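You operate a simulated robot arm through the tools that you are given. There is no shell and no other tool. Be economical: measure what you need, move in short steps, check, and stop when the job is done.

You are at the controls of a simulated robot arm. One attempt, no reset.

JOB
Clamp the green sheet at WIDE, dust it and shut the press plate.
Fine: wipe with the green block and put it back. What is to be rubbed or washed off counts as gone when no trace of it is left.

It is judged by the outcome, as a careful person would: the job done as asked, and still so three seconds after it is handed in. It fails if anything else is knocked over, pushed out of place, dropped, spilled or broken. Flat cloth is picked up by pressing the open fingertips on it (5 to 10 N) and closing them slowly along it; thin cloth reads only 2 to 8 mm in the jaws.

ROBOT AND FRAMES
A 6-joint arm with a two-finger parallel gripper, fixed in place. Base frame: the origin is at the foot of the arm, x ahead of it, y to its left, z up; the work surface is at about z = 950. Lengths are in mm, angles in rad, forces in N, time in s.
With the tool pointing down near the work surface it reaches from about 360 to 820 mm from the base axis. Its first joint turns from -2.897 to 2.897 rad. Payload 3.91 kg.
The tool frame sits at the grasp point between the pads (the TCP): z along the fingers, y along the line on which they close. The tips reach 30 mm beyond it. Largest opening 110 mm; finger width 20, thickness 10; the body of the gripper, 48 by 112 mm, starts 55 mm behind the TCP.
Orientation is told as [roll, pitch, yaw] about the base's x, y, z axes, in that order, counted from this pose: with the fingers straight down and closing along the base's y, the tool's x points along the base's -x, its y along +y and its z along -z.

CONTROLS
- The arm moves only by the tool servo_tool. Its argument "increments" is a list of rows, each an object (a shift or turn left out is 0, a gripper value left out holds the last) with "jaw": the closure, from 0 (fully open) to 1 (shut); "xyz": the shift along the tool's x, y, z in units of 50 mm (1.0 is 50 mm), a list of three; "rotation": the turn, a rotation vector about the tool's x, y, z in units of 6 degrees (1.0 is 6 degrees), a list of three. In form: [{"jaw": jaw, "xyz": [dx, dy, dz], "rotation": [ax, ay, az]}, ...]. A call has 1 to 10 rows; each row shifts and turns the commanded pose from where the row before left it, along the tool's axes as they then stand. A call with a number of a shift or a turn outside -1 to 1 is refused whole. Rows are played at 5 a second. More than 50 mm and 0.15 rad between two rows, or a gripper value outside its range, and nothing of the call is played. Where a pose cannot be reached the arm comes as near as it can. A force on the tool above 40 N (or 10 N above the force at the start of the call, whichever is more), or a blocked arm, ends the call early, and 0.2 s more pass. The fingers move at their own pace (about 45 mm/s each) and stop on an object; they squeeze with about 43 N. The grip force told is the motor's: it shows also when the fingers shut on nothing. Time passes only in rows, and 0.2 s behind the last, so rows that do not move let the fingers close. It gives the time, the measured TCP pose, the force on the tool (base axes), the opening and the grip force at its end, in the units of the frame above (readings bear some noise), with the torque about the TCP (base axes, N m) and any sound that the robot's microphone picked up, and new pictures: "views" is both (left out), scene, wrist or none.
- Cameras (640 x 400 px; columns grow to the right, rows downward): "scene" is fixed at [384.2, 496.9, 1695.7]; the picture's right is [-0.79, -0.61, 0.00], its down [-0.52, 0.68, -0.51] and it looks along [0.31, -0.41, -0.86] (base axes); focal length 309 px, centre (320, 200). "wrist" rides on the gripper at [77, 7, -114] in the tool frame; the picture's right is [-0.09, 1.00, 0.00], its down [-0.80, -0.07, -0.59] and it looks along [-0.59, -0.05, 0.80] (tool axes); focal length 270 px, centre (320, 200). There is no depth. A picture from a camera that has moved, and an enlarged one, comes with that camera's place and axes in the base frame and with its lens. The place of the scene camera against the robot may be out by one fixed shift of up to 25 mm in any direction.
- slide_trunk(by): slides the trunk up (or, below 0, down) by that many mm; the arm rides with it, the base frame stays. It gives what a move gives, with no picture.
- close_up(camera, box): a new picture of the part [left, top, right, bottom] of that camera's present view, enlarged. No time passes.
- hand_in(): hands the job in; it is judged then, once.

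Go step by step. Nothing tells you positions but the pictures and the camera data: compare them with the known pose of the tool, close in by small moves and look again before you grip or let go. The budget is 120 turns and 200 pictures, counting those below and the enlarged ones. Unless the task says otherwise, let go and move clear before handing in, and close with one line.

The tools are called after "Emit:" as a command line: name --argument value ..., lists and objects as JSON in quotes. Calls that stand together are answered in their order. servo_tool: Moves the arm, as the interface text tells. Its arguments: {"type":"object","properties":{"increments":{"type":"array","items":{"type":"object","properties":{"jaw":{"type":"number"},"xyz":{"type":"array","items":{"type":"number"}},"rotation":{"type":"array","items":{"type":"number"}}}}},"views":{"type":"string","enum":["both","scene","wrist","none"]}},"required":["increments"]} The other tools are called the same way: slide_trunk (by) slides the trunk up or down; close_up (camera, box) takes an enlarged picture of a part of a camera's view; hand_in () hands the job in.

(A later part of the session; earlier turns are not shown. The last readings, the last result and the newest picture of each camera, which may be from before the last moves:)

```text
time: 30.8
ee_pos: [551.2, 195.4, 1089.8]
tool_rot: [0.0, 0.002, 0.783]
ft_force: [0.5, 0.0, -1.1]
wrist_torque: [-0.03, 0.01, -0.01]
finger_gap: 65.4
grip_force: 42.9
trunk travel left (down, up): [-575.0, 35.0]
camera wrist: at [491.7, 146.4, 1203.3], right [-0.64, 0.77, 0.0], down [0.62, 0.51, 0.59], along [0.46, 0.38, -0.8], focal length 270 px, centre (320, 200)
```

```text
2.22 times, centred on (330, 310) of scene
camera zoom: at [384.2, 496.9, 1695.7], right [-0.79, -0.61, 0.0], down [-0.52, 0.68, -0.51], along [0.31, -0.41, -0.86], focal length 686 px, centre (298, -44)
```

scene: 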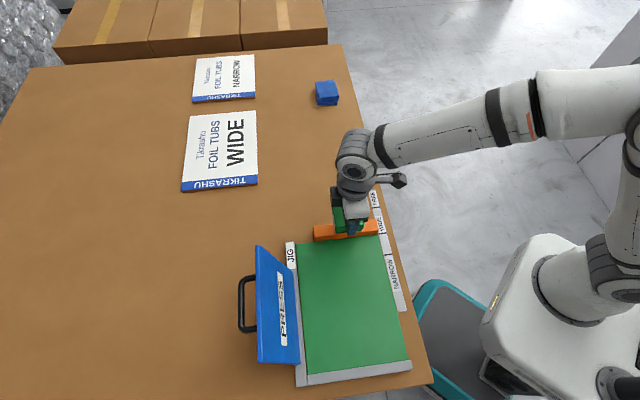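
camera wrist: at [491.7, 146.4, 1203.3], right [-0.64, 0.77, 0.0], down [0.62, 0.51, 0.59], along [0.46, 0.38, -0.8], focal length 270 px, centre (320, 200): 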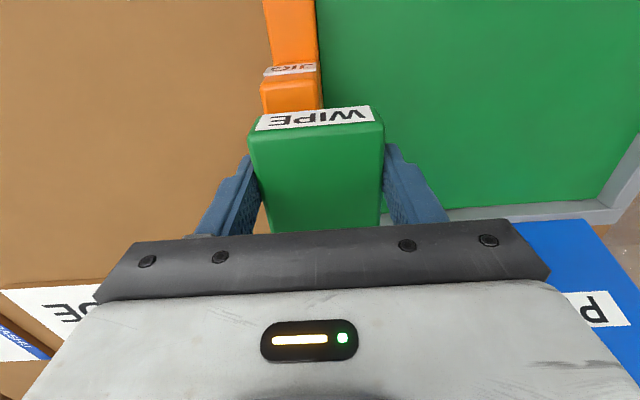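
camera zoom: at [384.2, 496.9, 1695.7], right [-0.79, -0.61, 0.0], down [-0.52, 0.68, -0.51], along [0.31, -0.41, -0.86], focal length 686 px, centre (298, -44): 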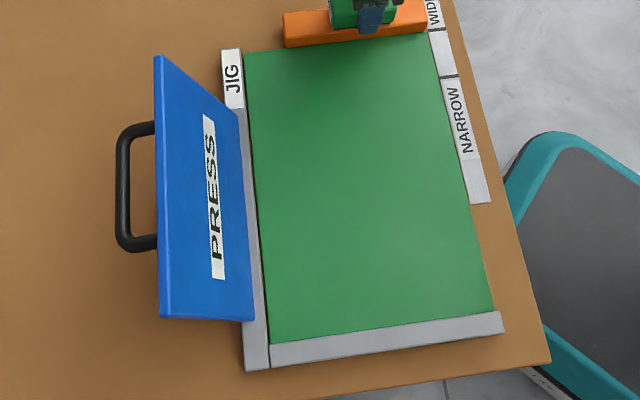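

The sheet looks clean; I'll zoom in for residual specks before returning the block.

Emit:
close_up --camera "scene" --box '[300, 235, 410, 310]'

Emit:
close_up --camera "wrist" --box '[320, 0, 640, 200]'

```text
5.33 times, centred on (355, 272) of scene
camera zoom: at [384.2, 496.9, 1695.7], right [-0.79, -0.61, 0.0], down [-0.52, 0.68, -0.51], along [0.31, -0.41, -0.86], focal length 1647 px, centre (133, -187)
```

zoom: 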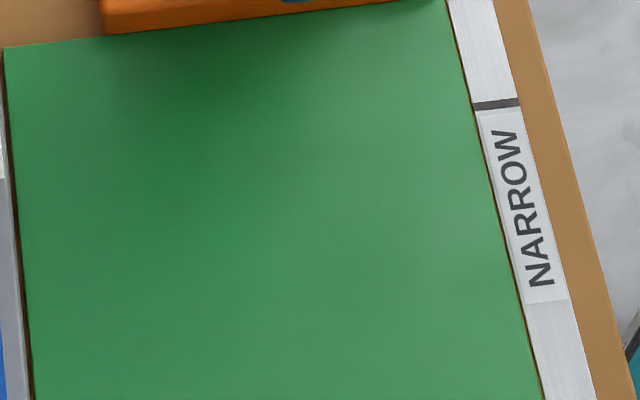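

```text
2.00 times, centred on (480, 100) of wrist
camera zoom: at [491.7, 146.4, 1203.3], right [-0.64, 0.77, 0.0], down [0.62, 0.51, 0.59], along [0.46, 0.38, -0.8], focal length 541 px, centre (0, 400)
```

zoom: 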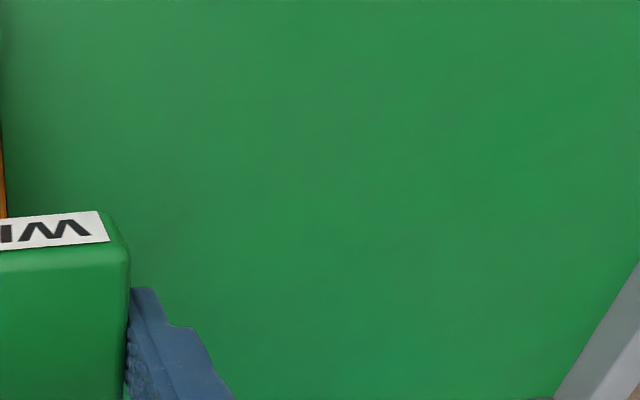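

The smudge is gone without trace. I'll return the block along the exact reverse of my commands to its original spot.

Emit:
servo_tool --increments '[{"xyz": [0.075, -0.75, 0]}, {"xyz": [0.075, -0.75, 0]}, {"xyz": [0.075, -0.75, 0]}, {"xyz": [0.075, -0.75, 0]}, {"xyz": [0.075, -0.75, 0]}, {"xyz": [0.075, -0.75, 0]}, {"xyz": [0.075, -0.75, 0]}, {"xyz": [0.075, -0.75, 0]}, {}]' --views "none"

Emit:
servo_tool --increments '[{"xyz": [0, 0, 0.8]}, {"xyz": [0, 0, 0.7]}, {"xyz": [0, 0, 0.3]}, {"xyz": [0, 0, 0.08]}, {}]'

Emit:
servo_tool --increments '[{"xyz": [0, 0, 0.05]}, {}]' --views "none"

```text
time: 32.8
ee_pos: [740.5, -39.6, 1089.6]
tool_rot: [0.0, -0.001, 0.781]
ft_force: [-0.4, -0.3, -1.7]
wrist_torque: [-0.05, 0.0, -0.02]
finger_gap: 65.6
grip_force: 43.5
trunk travel left (down, up): [-575.0, 35.0]
```

```text
time: 34.0
ee_pos: [740.5, -40.5, 997.7]
tool_rot: [0.0, 0.0, 0.782]
ft_force: [-0.1, -0.6, -1.1]
wrist_torque: [0.01, 0.0, 0.0]
finger_gap: 65.2
grip_force: 43.1
trunk travel left (down, up): [-575.0, 35.0]
camera wrist: at [680.9, -88.5, 1111.3], right [-0.64, 0.77, 0.0], down [0.62, 0.51, 0.59], along [0.46, 0.38, -0.8], focal length 270 px, centre (320, 200)
```

scene: 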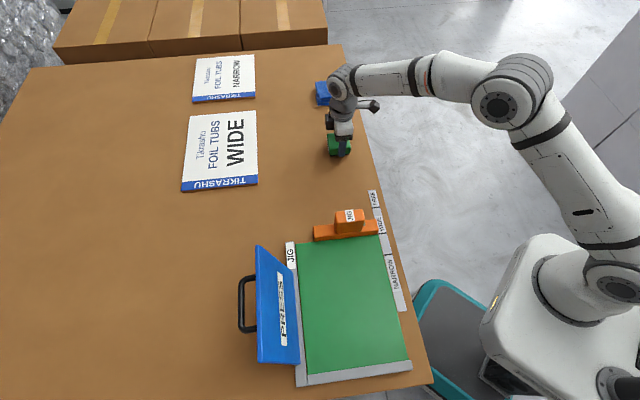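
wrist: 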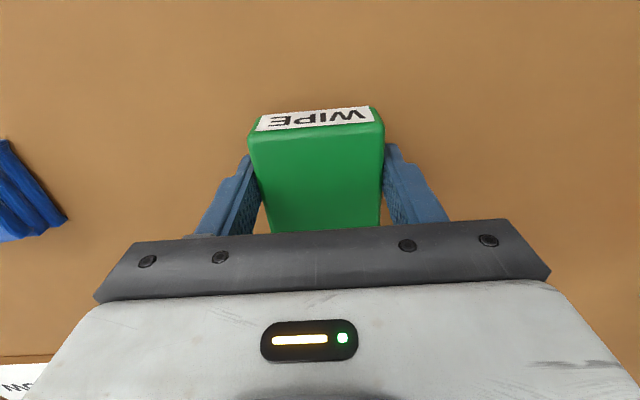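

```text
time: 34.6
ee_pos: [741.9, -39.8, 992.9]
tool_rot: [-0.001, 0.001, 0.782]
ft_force: [0.4, -0.7, -1.1]
wrist_torque: [0.03, 0.04, 0.02]
finger_gap: 65.4
grip_force: 43.3
trunk travel left (down, up): [-575.0, 35.0]
```

The block is within 1-2 mm of its original place; I'll settle it down.

Emit:
servo_tool --increments '[{"xyz": [0, 0, 0.025]}, {}]' --views "none"

Emit:
servo_tool --increments '[{"xyz": [0, 0, 0.015]}, {}]' --views "none"

```text
time: 35.2
ee_pos: [742.2, -39.9, 992.4]
tool_rot: [0.0, 0.001, 0.782]
ft_force: [0.9, -0.5, -1.0]
wrist_torque: [0.02, 0.01, 0.0]
finger_gap: 65.3
grip_force: 42.7
trunk travel left (down, up): [-575.0, 35.0]
```

```text
time: 35.8
ee_pos: [741.7, -39.5, 990.9]
tool_rot: [0.0, 0.001, 0.781]
ft_force: [-0.1, 0.9, -0.6]
wrist_torque: [0.0, 0.01, 0.0]
finger_gap: 65.2
grip_force: 42.7
trunk travel left (down, up): [-575.0, 35.0]
```

Emit:
servo_tool --increments '[{"xyz": [0, 0, 0.02]}, {}]' --views "none"

Emit:
servo_tool --increments '[{"xyz": [0, 0, 0.02]}, {}]' --views "none"

```text
time: 36.4
ee_pos: [740.6, -39.5, 990.0]
tool_rot: [-0.001, -0.003, 0.781]
ft_force: [0.0, -0.5, -0.5]
wrist_torque: [0.0, -0.04, -0.02]
finger_gap: 65.4
grip_force: 43.2
trunk travel left (down, up): [-575.0, 35.0]
```

```text
time: 37.0
ee_pos: [741.4, -40.7, 990.4]
tool_rot: [0.001, 0.001, 0.782]
ft_force: [1.2, 1.7, 3.9]
wrist_torque: [0.24, -0.1, -0.04]
finger_gap: 65.3
grip_force: 43.2
trunk travel left (down, up): [-575.0, 35.0]
```

The block has touched the table (about 5 N). I'll open and lift clear.

Emit:
servo_tool --increments '[{"jaw": 0.35}, {"jaw": 0.2}, {"jaw": 0.1}, {"jaw": 0.1}, {"xyz": [0, 0, -0.5]}, {"xyz": [0, 0, -0.9]}, {"xyz": [0, 0, -0.9]}, {"xyz": [0, 0, -0.9]}, {"xyz": [0, 0, -0.9]}, {}]'

Emit:
close_up --camera "scene" --box '[230, 220, 320, 380]'

```text
time: 39.2
ee_pos: [739.4, -39.7, 1191.6]
tool_rot: [0.0, 0.0, 0.782]
ft_force: [-0.1, 0.0, 0.8]
wrist_torque: [-0.02, 0.04, -0.01]
finger_gap: 99.1
grip_force: 0.2
trunk travel left (down, up): [-575.0, 35.0]
camera wrist: at [679.9, -87.2, 1307.2], right [-0.64, 0.77, 0.0], down [0.62, 0.51, 0.59], along [0.46, 0.38, -0.8], focal length 270 px, centre (320, 200)
```

scene: 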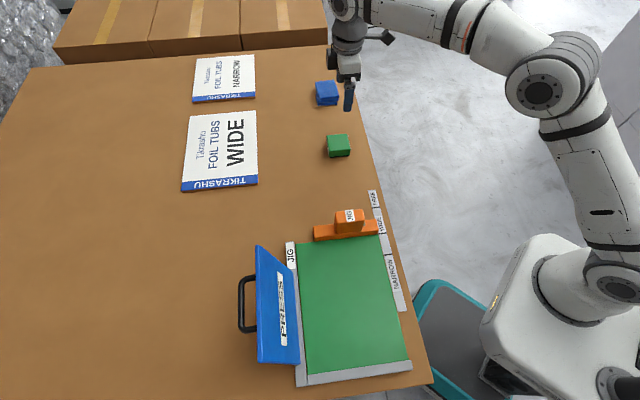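
wrist: 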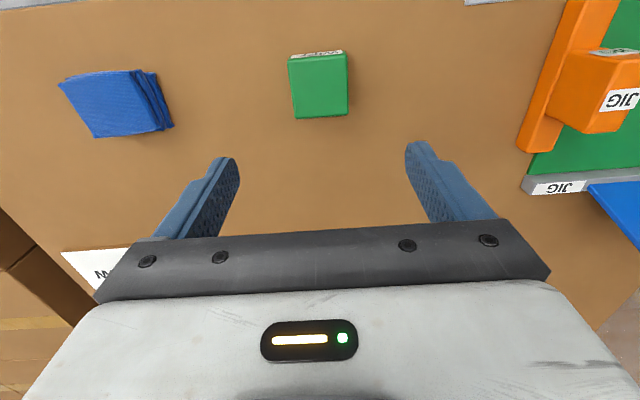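

```text
2.50 times, centred on (275, 300) of scene
camera zoom: at [384.2, 496.9, 1695.7], right [-0.79, -0.61, 0.0], down [-0.52, 0.68, -0.51], along [0.31, -0.41, -0.86], focal length 772 px, centre (432, -50)
```

zoom: 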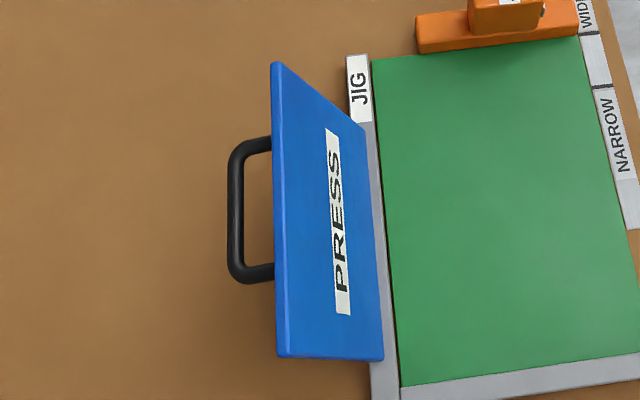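

The block is back in place. The press plate leans outward about 19°, its hinge around c≈655 (45° axes), with the handle near its free edge at roughly (577,484,1111). I'll turn the gripper to close across the handle and travel toward it high up.

Emit:
servo_tool --increments '[{"rotation": [0, 0, 1], "xyz": [0, 0, -0.1]}, {"rotation": [0, 0, 1], "xyz": [0, 0, -0.1]}, {"rotation": [0, 0, 1], "xyz": [0, 0, -0.1]}, {"rotation": [0, 0, 1], "xyz": [0, 0, -0.1]}, {"rotation": [0, 0, 1], "xyz": [0, 0, -0.1]}, {"rotation": [0, 0, 1], "xyz": [0, 0, -0.1]}, {"rotation": [0, 0, 1], "xyz": [0, 0, -0.1]}, {"rotation": [0, 0, 1], "xyz": [0, 0, -0.1]}, {"rotation": [0, 0, 1], "xyz": [0, 0, -0.1]}, {"rotation": [0, 0, 1], "xyz": [0, 0, -0.1]}]' --views "none"

Emit:
servo_tool --increments '[{"rotation": [0, 0, 1]}, {"rotation": [0, 0, 1]}, {"rotation": [0, 0, 1]}, {"rotation": [0, 0, 1]}, {"rotation": [0, 0, 0.94]}, {"xyz": [0.9, 0, 0]}, {"xyz": [0.9, 0, 0]}, {"xyz": [0.9, 0.2, 0]}, {"xyz": [0.9, 0.2, 0]}, {"xyz": [0.9, 0.2, 0]}]'

```text
time: 41.4
ee_pos: [741.6, -38.2, 1243.0]
tool_rot: [0.0, 0.001, -0.268]
ft_force: [0.6, -0.4, -0.9]
wrist_torque: [-0.06, 0.0, -0.01]
finger_gap: 98.9
grip_force: 0.1
trunk travel left (down, up): [-575.0, 35.0]
```

```text
time: 43.6
ee_pos: [603.7, 140.1, 1245.1]
tool_rot: [0.0, 0.0, -0.783]
ft_force: [0.0, 0.2, 0.0]
wrist_torque: [-0.01, -0.02, 0.03]
finger_gap: 98.8
grip_force: 0.0
trunk travel left (down, up): [-575.0, 35.0]
camera wrist: at [552.4, 201.0, 1360.0], right [0.77, 0.64, 0.0], down [0.52, -0.61, 0.59], along [0.38, -0.46, -0.8], focal length 270 px, centre (320, 200)
```

scene: 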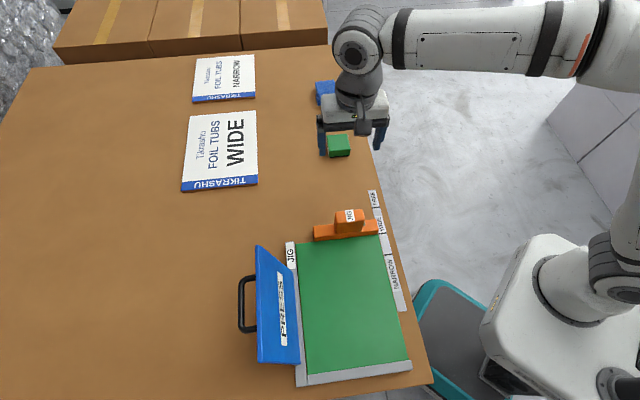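
wrist: 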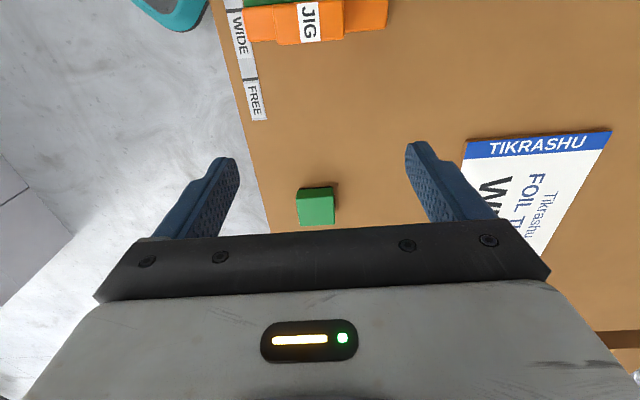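

Now at yaw -45°. Moving over the handle at z≈1245.

Emit:
servo_tool --increments '[{"xyz": [0.65, 0.56, 0]}, {"xyz": [0.65, 0.56, 0]}, {"xyz": [0.65, 0.56, 0]}, {"xyz": [0.65, 0.56, 0]}, {"xyz": [0.65, 0.56, 0]}, {"xyz": [0.65, 0.56, 0]}, {"xyz": [0.65, 0.56, 0]}, {"xyz": [0.65, 0.56, 0]}, {}]'

Emit:
close_up --camera "scene" --box '[190, 200, 350, 380]'

```text
time: 45.6
ee_pos: [574.1, 480.2, 1245.8]
tool_rot: [0.0, 0.0, -0.783]
ft_force: [0.6, 0.7, -0.8]
wrist_torque: [0.01, -0.02, -0.03]
finger_gap: 99.3
grip_force: 0.1
trunk travel left (down, up): [-575.0, 35.0]
camera wrist: at [523.8, 540.8, 1359.8], right [0.77, 0.64, 0.0], down [0.52, -0.62, 0.59], along [0.38, -0.45, -0.8], focal length 270 px, centre (320, 200)
```

scene: 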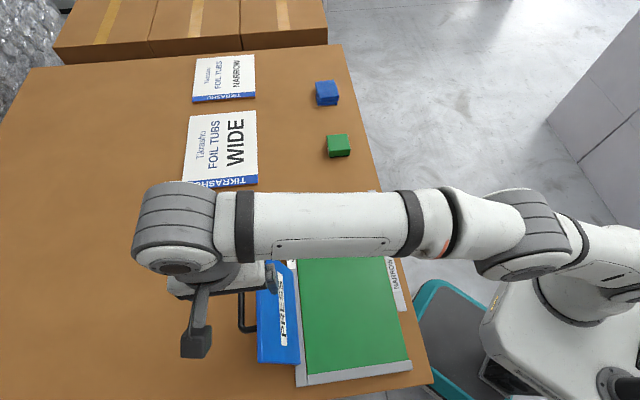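
wrist: 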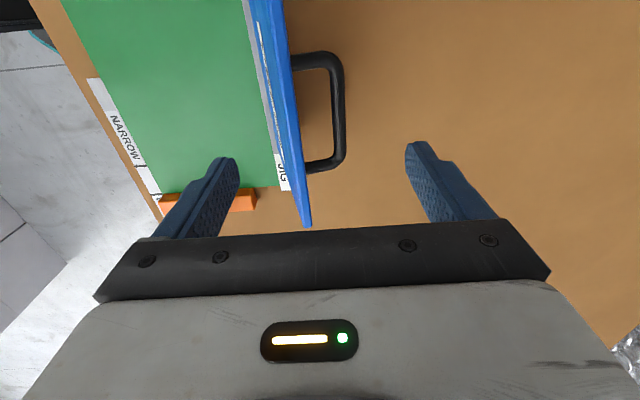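

```text
2.22 times, centred on (270, 290) of scene
camera zoom: at [384.2, 496.9, 1695.7], right [-0.79, -0.61, 0.0], down [-0.52, 0.68, -0.51], along [0.31, -0.41, -0.86], focal length 686 px, centre (431, 0)
```

zoom: 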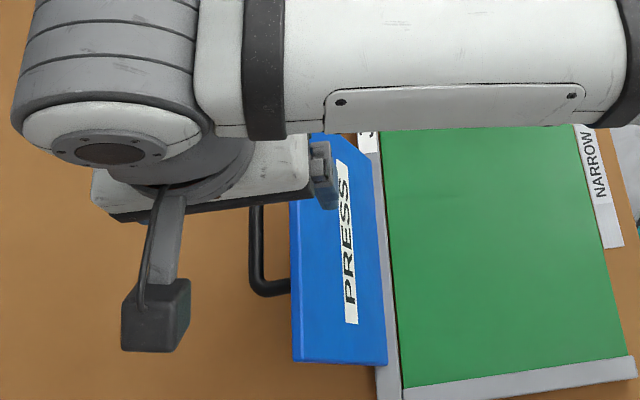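

The handle's bar appears at c≈765, s≈-78. I'll narrow the jaws to ~46 mm, centre over the bar and come down 40 mm to look again.

Emit:
servo_tool --increments '[{"jaw": 0.58, "xyz": [-0.2, 0.32, 0]}, {}, {"xyz": [0, 0, 0.4]}, {"xyz": [0, 0, 0.4]}, {}]' --views "wrist"

Emit:
close_up --camera "wrist" --box '[200, 0, 480, 240]'

```text
time: 46.8
ee_pos: [587.9, 482.0, 1203.3]
tool_rot: [-0.001, 0.001, -0.781]
ft_force: [0.7, -0.4, -0.2]
wrist_torque: [-0.01, -0.01, -0.01]
finger_gap: 46.0
grip_force: 0.1
out of reach, approached as far as the arm can: row 1
trunk travel left (down, up): [-575.0, 35.0]
camera wrist: at [538.3, 542.2, 1316.9], right [0.76, 0.64, 0.0], down [0.52, -0.62, 0.59], along [0.38, -0.45, -0.8], focal length 270 px, centre (320, 200)
```

wrist: 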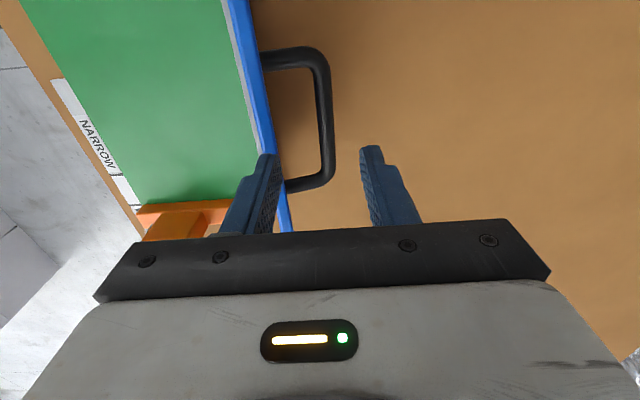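

```text
1.67 times, centred on (340, 120) of wrist
camera zoom: at [538.3, 542.2, 1316.9], right [0.76, 0.64, 0.0], down [0.52, -0.62, 0.59], along [0.38, -0.45, -0.8], focal length 450 px, centre (287, 333)
```

zoom: 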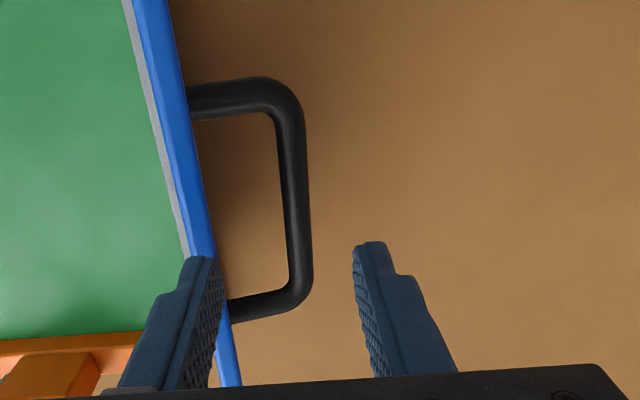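

The bar triangulates to z≈1108, c≈763, s≈-77. I'll narrow the jaws a bit more and descend another 30 mm, then check the actual pose since row 1 was at the reach limit.

Emit:
servo_tool --increments '[{"jaw": 0.65}, {"xyz": [0, 0, 0.3]}, {"xyz": [0, 0, 0.3]}, {}]' --views "wrist"

```text
time: 47.6
ee_pos: [588.3, 482.1, 1192.6]
tool_rot: [0.024, -0.002, -0.784]
ft_force: [-2.0, -3.2, 17.7]
wrist_torque: [-0.48, 0.53, -0.03]
finger_gap: 41.0
grip_force: 2.4
trunk travel left (down, up): [-575.0, 35.0]
stopped in row 3: the force on the tool passed its limit at 52 N (the readings are from after the stop); the commanded pose is now the measured one
camera wrist: at [535.5, 540.8, 1306.4], right [0.76, 0.64, 0.02], down [0.51, -0.62, 0.59], along [0.4, -0.44, -0.8], focal length 270 px, centre (320, 200)
```

wrist: 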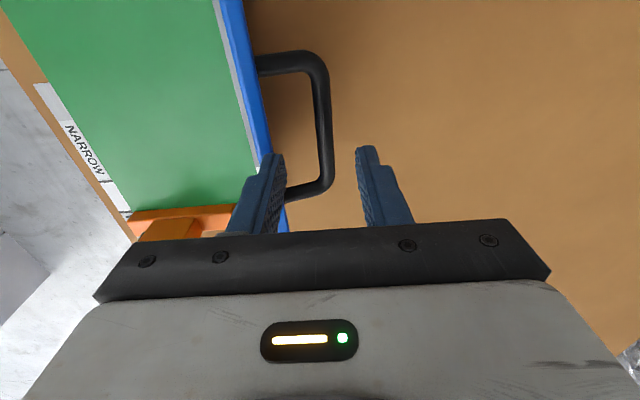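

Contact: the inner fingertip touched the plate's top edge (z≈1162). I'll back up 20 mm, level the tool, move 12 mm outward, and check the plate.

Emit:
servo_tool --increments '[{"xyz": [0, 0, -0.4]}, {"rotation": [0.16, -0.16, 0]}, {"xyz": [0, 0.24, 0]}, {}]'

Emit:
close_up --camera "wrist" --box '[200, 0, 480, 240]'

```text
time: 48.6
ee_pos: [596.7, 490.8, 1208.3]
tool_rot: [0.0, -0.019, -0.781]
ft_force: [-0.6, 0.4, 0.6]
wrist_torque: [-0.03, 0.03, -0.02]
finger_gap: 38.4
grip_force: 0.1
trunk travel left (down, up): [-575.0, 35.0]
camera wrist: at [544.9, 553.2, 1321.4], right [0.77, 0.64, 0.0], down [0.51, -0.61, 0.61], along [0.39, -0.46, -0.79], focal length 270 px, centre (320, 200)
```

scene: 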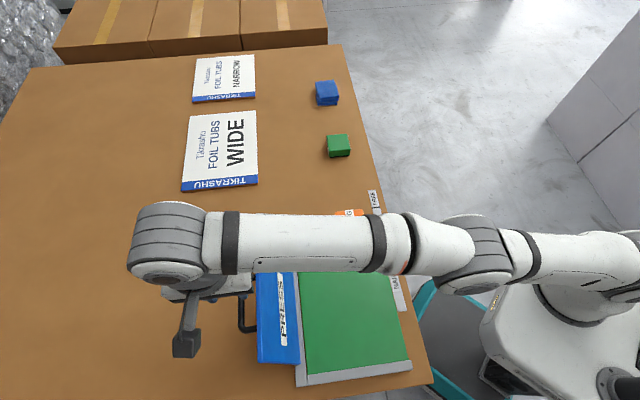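
wrist: 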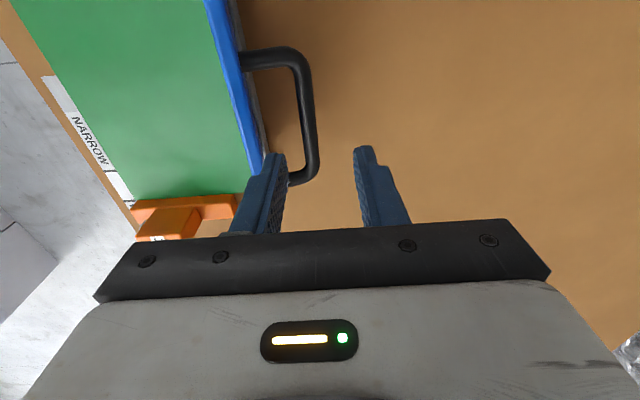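

```text
1.67 times, centred on (340, 120) of wrist
camera zoom: at [544.9, 553.2, 1321.4], right [0.77, 0.64, 0.0], down [0.51, -0.61, 0.61], along [0.39, -0.46, -0.79], focal length 450 px, centre (287, 333)
```

zoom: 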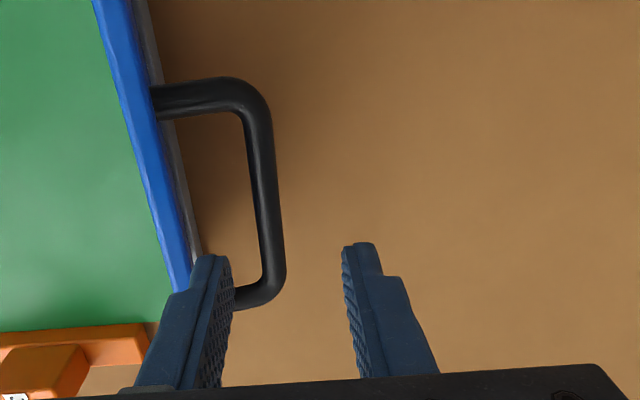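

The bar centre is at c≈759 and the plate's top edge reaches c≈730. I'll level the tool, narrow to ~30 mm, centre at c≈762 and descend past the edge.

Emit:
servo_tool --increments '[{"jaw": 0.73, "rotation": [0.128, 0.128, 0]}, {"xyz": [0, -0.14, 0]}, {}, {"xyz": [0, 0, 0.25]}, {"xyz": [0, 0, 0.25]}, {"xyz": [0, 0, 0.2]}, {}]' --views "wrist"

Emit:
close_up --camera "wrist" --box '[200, 0, 480, 240]'

```text
time: 50.2
ee_pos: [592.6, 486.0, 1173.2]
tool_rot: [-0.012, -0.005, -0.784]
ft_force: [-0.4, 0.5, -0.2]
wrist_torque: [-0.01, 0.0, 0.01]
finger_gap: 29.6
grip_force: 0.1
trunk travel left (down, up): [-575.0, 35.0]
camera wrist: at [542.6, 548.2, 1287.1], right [0.77, 0.64, -0.01], down [0.52, -0.61, 0.6], along [0.38, -0.46, -0.8], focal length 270 px, centre (320, 200)
```

wrist: 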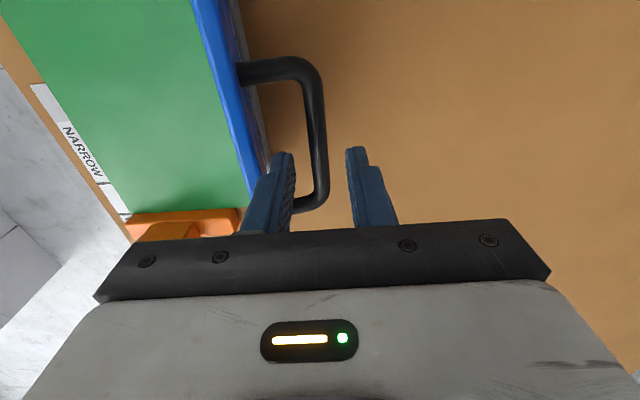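

```text
1.67 times, centred on (340, 120) of wrist
camera zoom: at [542.6, 548.2, 1287.1], right [0.77, 0.64, -0.01], down [0.52, -0.61, 0.6], along [0.38, -0.46, -0.8], focal length 450 px, centre (287, 333)
```

zoom: 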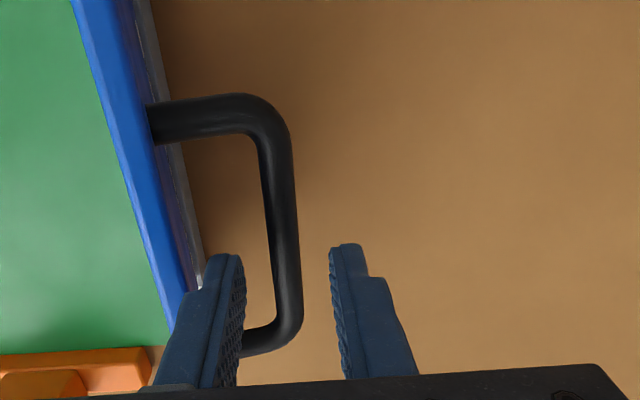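

The fingers passed the edge cleanly and straddle the bar. Descending 45 mm more.

Emit:
servo_tool --increments '[{"xyz": [0, 0, 0.3]}, {"xyz": [0, 0, 0.3]}, {"xyz": [0, 0, 0.3]}, {}]'

Emit:
close_up --camera "wrist" --box '[200, 0, 480, 240]'

Emit:
close_up --camera "scene" --box '[190, 250, 330, 380]'

```text
time: 51.2
ee_pos: [591.9, 486.6, 1127.0]
tool_rot: [-0.009, -0.005, -0.783]
ft_force: [-0.9, -0.8, 0.2]
wrist_torque: [0.0, 0.04, 0.01]
finger_gap: 29.8
grip_force: 0.1
trunk travel left (down, up): [-575.0, 35.0]
camera wrist: at [542.4, 547.8, 1240.7], right [0.77, 0.64, -0.01], down [0.52, -0.61, 0.6], along [0.38, -0.46, -0.8], focal length 270 px, centre (320, 200)
```

scene: 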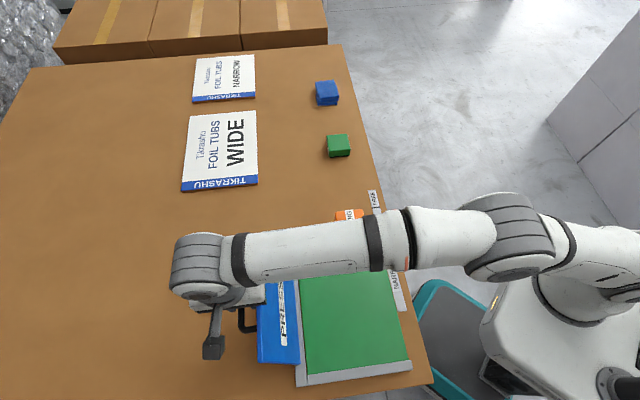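
wrist: 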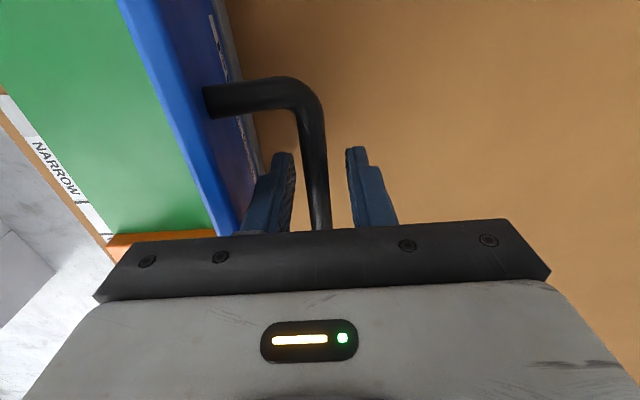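

```text
1.67 times, centred on (340, 120) of wrist
camera zoom: at [542.4, 547.8, 1240.7], right [0.77, 0.64, -0.01], down [0.52, -0.61, 0.6], along [0.38, -0.46, -0.8], focal length 450 px, centre (287, 333)
```

zoom: 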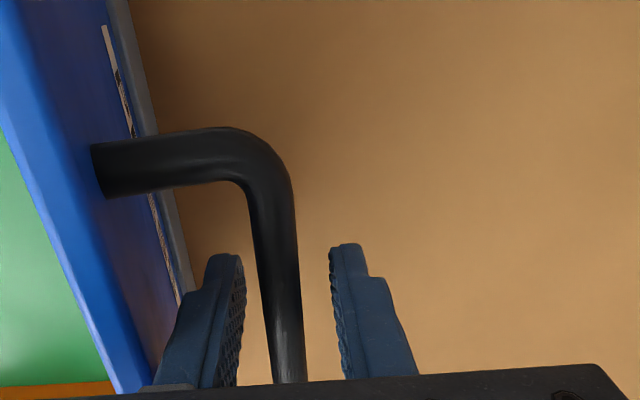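

```text
3.08 times, centred on (260, 315) of scene
camera zoom: at [384.2, 496.9, 1695.7], right [-0.79, -0.61, 0.0], down [-0.52, 0.68, -0.51], along [0.31, -0.41, -0.86], focal length 950 px, centre (505, -154)
```

zoom: 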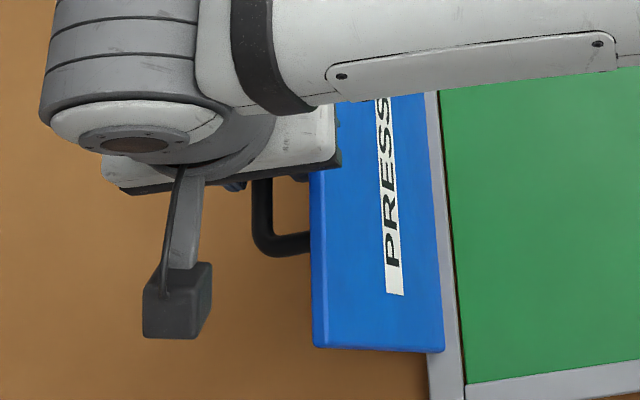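

The bar (z≈1120, c≈762) is between the pads near TCP height. Closing slowly onto it.

Emit:
servo_tool --increments '[{"jaw": 0.78}, {"jaw": 0.82}, {"jaw": 0.86}, {"jaw": 0.9}, {"jaw": 0.95}, {"jaw": 0.95}]'

Emit:
close_up --camera "wrist" --box '[200, 0, 480, 240]'

```text
time: 52.6
ee_pos: [590.9, 485.8, 1127.1]
tool_rot: [-0.013, -0.006, -0.785]
ft_force: [-10.6, -9.8, -5.9]
wrist_torque: [-0.05, -0.09, -0.82]
finger_gap: 11.7
grip_force: 45.0
trunk travel left (down, up): [-575.0, 35.0]
camera wrist: at [541.4, 546.8, 1240.9], right [0.77, 0.64, -0.01], down [0.52, -0.61, 0.6], along [0.38, -0.47, -0.8], focal length 270 px, centre (320, 200)
```

scene: 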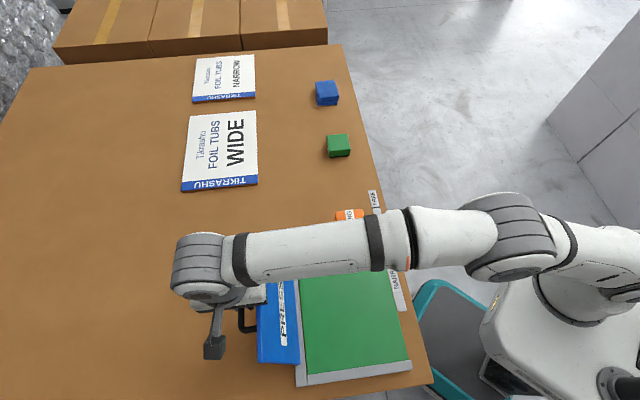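
wrist: 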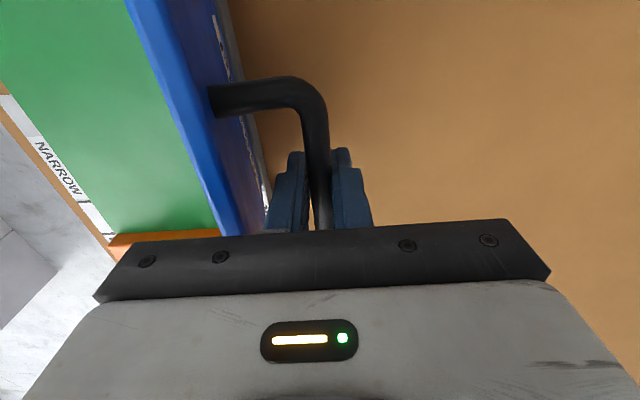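

```text
1.67 times, centred on (340, 120) of wrist
camera zoom: at [541.4, 546.8, 1240.9], right [0.77, 0.64, -0.01], down [0.52, -0.61, 0.6], along [0.38, -0.47, -0.8], focal length 450 px, centre (287, 333)
```

zoom: 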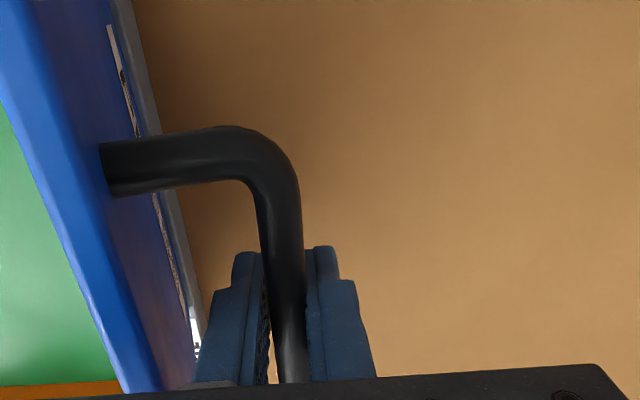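

Handle gripped (11.7 mm bar). I'll swing it on an arc about the hinge (c≈668, z≈960), first a small 5° step to feel the forces.

Emit:
servo_tool --increments '[{"xyz": [0, -0.145, -0.08]}, {"xyz": [0, -0.145, -0.07]}, {}]' --views "none"

```text
time: 53.4
ee_pos: [582.1, 476.3, 1133.5]
tool_rot: [-0.014, -0.003, -0.782]
ft_force: [-8.8, -0.2, -20.4]
wrist_torque: [0.72, 0.61, -0.91]
finger_gap: 11.6
grip_force: 44.7
trunk travel left (down, up): [-575.0, 35.0]
```

Forces are modest, pulling down 20 N, so I'm rising slightly too fast. Continuing with less rise.

Emit:
servo_tool --increments '[{"xyz": [0, -0.15, -0.02]}, {"xyz": [0, -0.15, -0.05]}, {}]' --views "none"

```text
time: 54.2
ee_pos: [571.4, 465.1, 1139.4]
tool_rot: [-0.009, -0.006, -0.784]
ft_force: [-5.0, 5.9, -9.0]
wrist_torque: [0.51, 0.44, -0.89]
finger_gap: 11.4
grip_force: 45.1
trunk travel left (down, up): [-575.0, 35.0]
```

Tracking well with the arc model. Continuing to near vertical.

Emit:
servo_tool --increments '[{"xyz": [0, -0.15, -0.04]}, {"xyz": [0, -0.16, -0.045]}, {"xyz": [0, -0.16, -0.035]}, {"xyz": [0, -0.16, -0.03]}, {}]' --views "scene"

```text
time: 55.4
ee_pos: [549.9, 442.6, 1148.3]
tool_rot: [-0.011, -0.005, -0.784]
ft_force: [0.7, 3.0, 6.8]
wrist_torque: [0.19, 0.17, -0.87]
finger_gap: 11.7
grip_force: 45.5
trunk travel left (down, up): [-575.0, 35.0]
```

scene: 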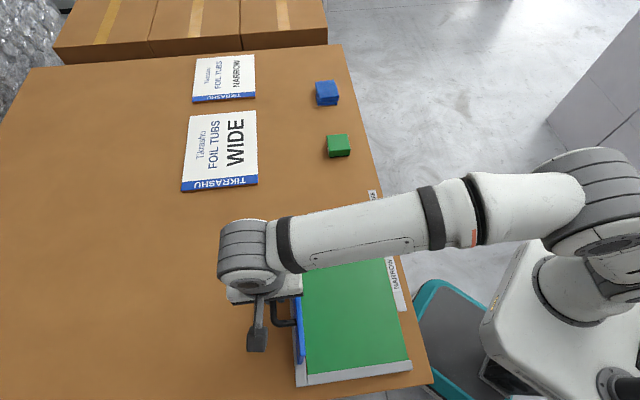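

The plate is near vertical with low forces. Continuing over the top.

Emit:
servo_tool --increments '[{"xyz": [0, -0.2, -0.025]}, {"xyz": [0, -0.2, -0.02]}, {"xyz": [0, -0.2, -0.01]}, {"xyz": [0, -0.2, 0]}, {"xyz": [0, -0.2, 0.01]}, {"xyz": [0, -0.2, 0.015]}, {}]' --views "none"

```text
time: 57.0
ee_pos: [507.5, 401.1, 1146.7]
tool_rot: [-0.017, -0.006, -0.784]
ft_force: [3.8, -3.7, -14.8]
wrist_torque: [0.08, 0.09, -0.78]
finger_gap: 11.8
grip_force: 45.0
trunk travel left (down, up): [-575.0, 35.0]
```

Past vertical now; I'll go on along the descending arc.

Emit:
servo_tool --increments '[{"xyz": [0, -0.16, 0.045]}, {"xyz": [0, -0.16, 0.045]}, {"xyz": [0, -0.157, 0.046]}, {"xyz": [0, -0.157, 0.05]}, {"xyz": [0, -0.152, 0.06]}, {"xyz": [0, -0.152, 0.06]}, {}]' --views "scene"

```text
time: 58.6
ee_pos: [473.5, 368.2, 1133.1]
tool_rot: [-0.012, -0.005, -0.783]
ft_force: [1.3, 3.8, -6.6]
wrist_torque: [0.47, 0.35, -0.71]
finger_gap: 11.6
grip_force: 44.7
trunk travel left (down, up): [-575.0, 35.0]
```

scene: 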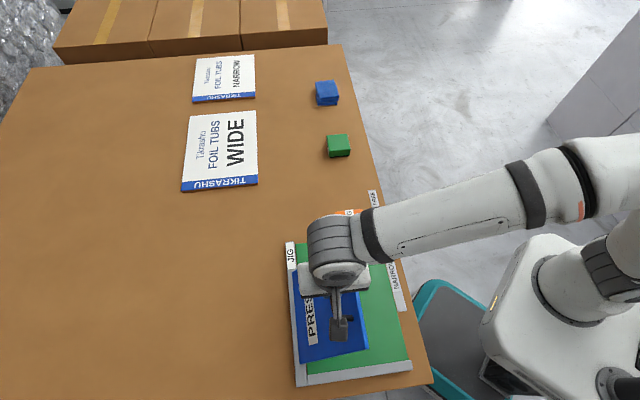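

The plate is swinging over nicely with low forces. Continuing downward.

Emit:
servo_tool --increments '[{"xyz": [0, -0.146, 0.073]}, {"xyz": [0, -0.146, 0.073]}, {"xyz": [0, -0.139, 0.086]}, {"xyz": [0, -0.139, 0.086]}, {"xyz": [0, -0.13, 0.098]}, {"xyz": [0, -0.13, 0.098]}, {}]' --views "none"

```text
time: 60.2
ee_pos: [444.6, 338.9, 1107.4]
tool_rot: [-0.012, -0.007, -0.786]
ft_force: [-3.1, 18.0, -11.3]
wrist_torque: [0.38, 0.3, -0.51]
finger_gap: 11.6
grip_force: 45.2
trunk travel left (down, up): [-575.0, 35.0]
```

Emit:
servo_tool --increments '[{"xyz": [0, -0.11, 0.12]}, {"xyz": [0, -0.115, 0.12]}, {"xyz": [0, -0.11, 0.125]}, {"xyz": [0, -0.11, 0.125]}, {"xyz": [0, -0.1, 0.13]}, {"xyz": [0, -0.1, 0.13]}, {}]' --views "scene"

```text
time: 61.8
ee_pos: [421.8, 316.4, 1072.1]
tool_rot: [-0.012, -0.007, -0.783]
ft_force: [0.1, 15.5, -6.1]
wrist_torque: [0.13, -0.04, -0.34]
finger_gap: 11.4
grip_force: 44.7
trunk travel left (down, up): [-575.0, 35.0]
```

scene: 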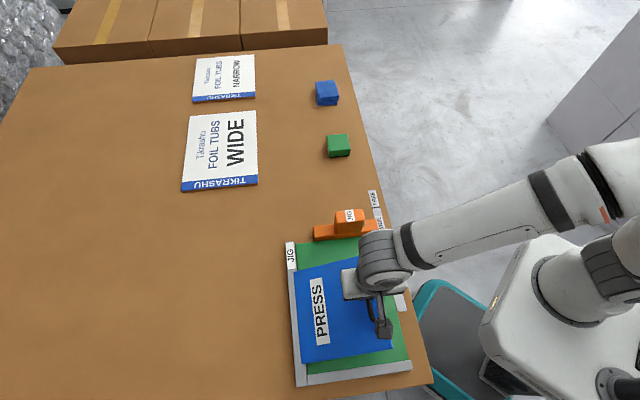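

Plate about 25° from shut. Continuing slowly.

Emit:
servo_tool --increments '[{"xyz": [0, -0.085, 0.135]}, {"xyz": [0, -0.085, 0.135]}, {"xyz": [0, -0.075, 0.143]}, {"xyz": [0, -0.075, 0.143]}, {"xyz": [0, -0.06, 0.149]}, {"xyz": [0, -0.06, 0.149]}, {}]' --views "none"

```text
time: 63.4
ee_pos: [406.2, 301.9, 1028.6]
tool_rot: [-0.012, -0.004, -0.785]
ft_force: [3.2, 17.2, -3.7]
wrist_torque: [0.58, 0.25, -0.24]
finger_gap: 11.6
grip_force: 44.7
trunk travel left (down, up): [-575.0, 35.0]
```

Emit:
servo_tool --increments '[{"xyz": [0, -0.045, 0.13]}, {"xyz": [0, -0.045, 0.13]}, {"xyz": [0, -0.03, 0.1]}, {}]' --views "scene"

Emit:
close_up --camera "scene" --box '[270, 220, 430, 390]'

```text
time: 64.3
ee_pos: [403.2, 297.5, 1014.9]
tool_rot: [0.002, -0.006, -0.784]
ft_force: [-1.7, 7.6, 7.5]
wrist_torque: [0.25, 0.01, -0.15]
finger_gap: 11.7
grip_force: 44.4
trunk travel left (down, up): [-575.0, 35.0]
stopped in row 4: the force on the tool passed its limit at 41 N (the readings are from after the stop); the commanded pose is now the measured one
```

scene: 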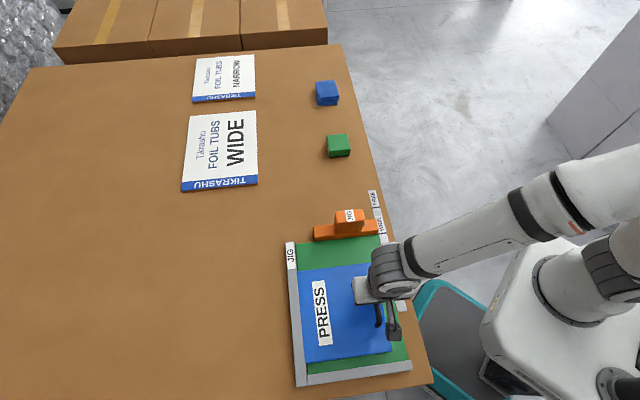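

```text
2.35 times, centred on (350, 305) of scene
camera zoom: at [384.2, 496.9, 1695.7], right [-0.79, -0.61, 0.0], down [-0.52, 0.68, -0.51], along [0.31, -0.41, -0.86], focal length 727 px, centre (249, -47)
```

zoom: 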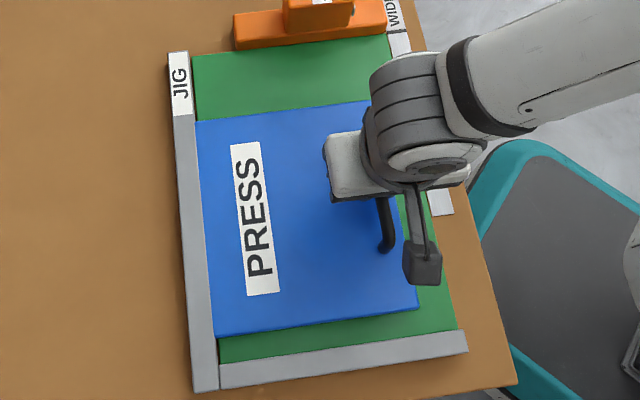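

The plate seems to have come down onto the sheet (41 N stop). I'll release the handle and lift to check that it's flat.

Emit:
servo_tool --increments '[{"jaw": 0.85}, {"jaw": 0.7}, {"jaw": 0.6}, {"xyz": [0, 0, -0.4]}, {"xyz": [0, 0, -0.9]}, {"xyz": [0, 0, -0.9]}, {"xyz": [0, 0, -0.9]}, {}]'

Emit:
close_up --camera "wrist" --box '[120, 0, 520, 250]'

Emit:
close_up --camera "scene" --box '[270, 220, 430, 390]'

```text
time: 66.1
ee_pos: [401.8, 297.3, 1168.7]
tool_rot: [0.0, -0.005, -0.784]
ft_force: [0.8, -0.1, 0.6]
wrist_torque: [-0.02, 0.02, -0.02]
finger_gap: 43.7
grip_force: 0.0
trunk travel left (down, up): [-575.0, 35.0]
camera wrist: at [351.0, 358.1, 1282.4], right [0.77, 0.64, 0.0], down [0.52, -0.61, 0.6], along [0.39, -0.46, -0.8], focal length 270 px, centre (320, 200)
```

scene: 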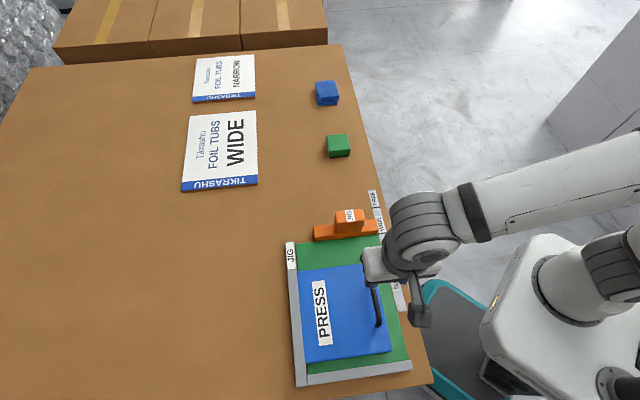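
wrist: 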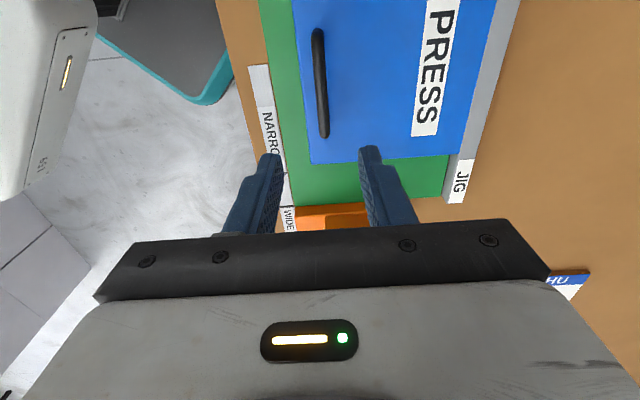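

```text
1.60 times, centred on (320, 125) of wrist
camera zoom: at [351.0, 358.1, 1282.4], right [0.77, 0.64, 0.0], down [0.52, -0.61, 0.6], along [0.39, -0.46, -0.8], focal length 432 px, centre (320, 320)
```

zoom: 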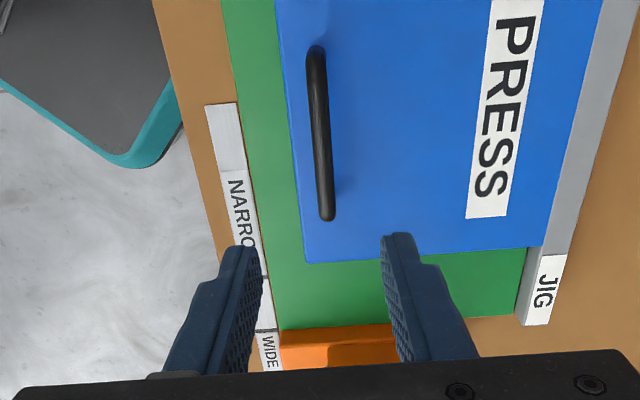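

```text
2.35 times, centred on (350, 305) of scene
camera zoom: at [384.2, 496.9, 1695.7], right [-0.79, -0.61, 0.0], down [-0.52, 0.68, -0.51], along [0.31, -0.41, -0.86], focal length 727 px, centre (249, -47)
```

zoom: 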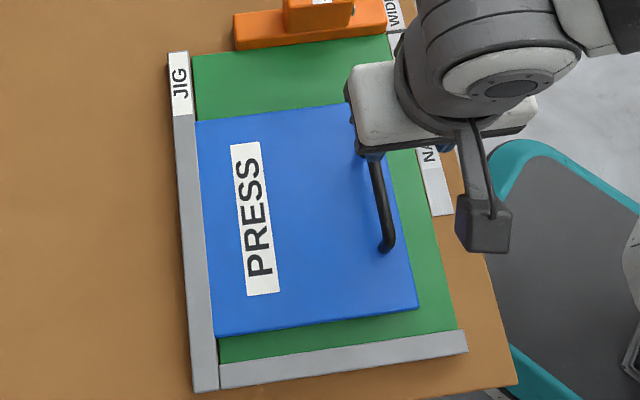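

The plate lies flat over the sheet. To be sure it's fully shut, I'll close the fingers and press gently on it beside the handle.

Emit:
servo_tool --increments '[{"jaw": 1.0, "xyz": [0, 0.6, 0]}, {"xyz": [0, 0, 0.9]}, {"xyz": [0, 0, 0.9]}, {"xyz": [0, 0, 0.9]}, {"xyz": [0, 0, 0.4]}, {}]' --views "scene"

Emit:
servo_tool --increments '[{"xyz": [0, 0, 0.06]}, {"xyz": [0, 0, 0.06]}, {}]' --views "none"

```text
time: 67.5
ee_pos: [422.7, 318.3, 1013.4]
tool_rot: [0.0, -0.006, -0.785]
ft_force: [-0.6, 0.3, -0.3]
wrist_torque: [0.0, 0.01, 0.03]
finger_gap: 0.0
grip_force: 37.7
trunk travel left (down, up): [-575.0, 35.0]
```

scene: 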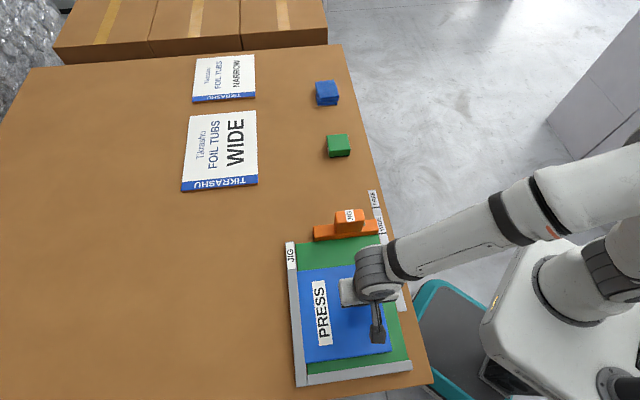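

```text
time: 68.3
ee_pos: [423.5, 315.8, 1008.8]
tool_rot: [0.0, -0.004, -0.783]
ft_force: [-0.1, 0.6, -0.4]
wrist_torque: [0.03, 0.0, -0.01]
finger_gap: 0.0
grip_force: 38.3
trunk travel left (down, up): [-575.0, 35.0]
```

Emit:
servo_tool --increments '[{"xyz": [0, 0, 0.06]}, {"xyz": [0, 0, 0.04]}, {}]' --views "none"

Emit:
servo_tool --increments '[{"xyz": [0, 0, 0.05]}, {}]' --views "none"

Emit:
servo_tool --increments '[{"xyz": [0, 0, 0.04]}, {}]' --views "none"

```text
time: 69.1
ee_pos: [423.9, 317.0, 1003.2]
tool_rot: [0.0, -0.006, -0.784]
ft_force: [-0.4, -0.2, 0.4]
wrist_torque: [0.01, 0.0, -0.02]
finger_gap: 0.3
grip_force: 37.5
trunk travel left (down, up): [-575.0, 35.0]
```

```text
time: 69.7
ee_pos: [424.4, 317.2, 1003.4]
tool_rot: [0.005, -0.008, -0.784]
ft_force: [1.2, 2.9, 29.6]
wrist_torque: [0.25, 0.18, 0.02]
finger_gap: 0.0
grip_force: 37.2
trunk travel left (down, up): [-575.0, 35.0]
```

```text
time: 70.0
ee_pos: [425.6, 317.3, 1004.2]
tool_rot: [0.009, -0.008, -0.784]
ft_force: [-7.6, -4.6, 19.5]
wrist_torque: [-0.08, 0.37, 0.03]
finger_gap: 0.0
grip_force: 37.7
trunk travel left (down, up): [-575.0, 35.0]
stopped in row 1: the force on the tool passed its limit at 43 N (the readings are from after the stop); the commanded pose is now the measured one
```

The plate is firm at z≈972 — fully shut. I'll lift away and do a final look.

Emit:
servo_tool --increments '[{"xyz": [0, 0, -0.5]}, {"xyz": [0, 0, -0.9]}, {"xyz": [0, 0, -0.9]}, {"xyz": [0, 0, -0.9]}, {"xyz": [0, 0, -0.9]}, {"xyz": [-0.4, -0.6, -0.5]}, {"xyz": [-0.6, -0.6, 0]}, {"xyz": [-0.6, -0.6, 0]}, {"xyz": [-0.6, -0.6, 0]}, {}]'

Emit:
close_up --camera "scene" --box '[270, 190, 430, 390]'

```text
time: 72.2
ee_pos: [416.9, 155.9, 1230.8]
tool_rot: [0.005, -0.005, -0.782]
ft_force: [-0.1, 0.1, -0.4]
wrist_torque: [0.02, -0.01, -0.02]
finger_gap: 0.0
grip_force: 37.5
trunk travel left (down, up): [-575.0, 35.0]
camera wrist: at [365.3, 216.4, 1344.7], right [0.77, 0.64, 0.01], down [0.51, -0.61, 0.6], along [0.39, -0.46, -0.8], focal length 270 px, centre (320, 200)
```

scene: 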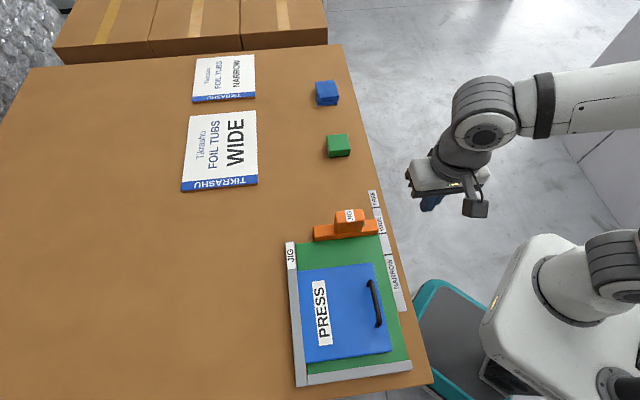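
wrist: 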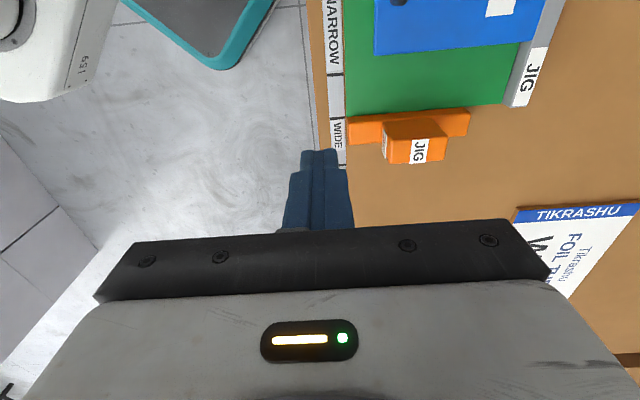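

```text
2.00 times, centred on (350, 290) of scene
camera zoom: at [384.2, 496.9, 1695.7], right [-0.79, -0.61, 0.0], down [-0.52, 0.68, -0.51], along [0.31, -0.41, -0.86], focal length 618 px, centre (260, 20)
```

zoom: 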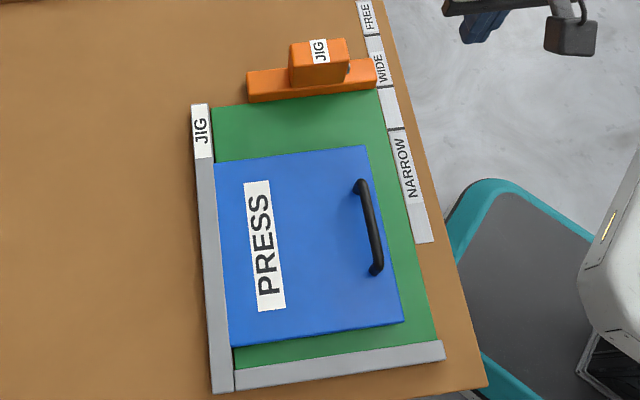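

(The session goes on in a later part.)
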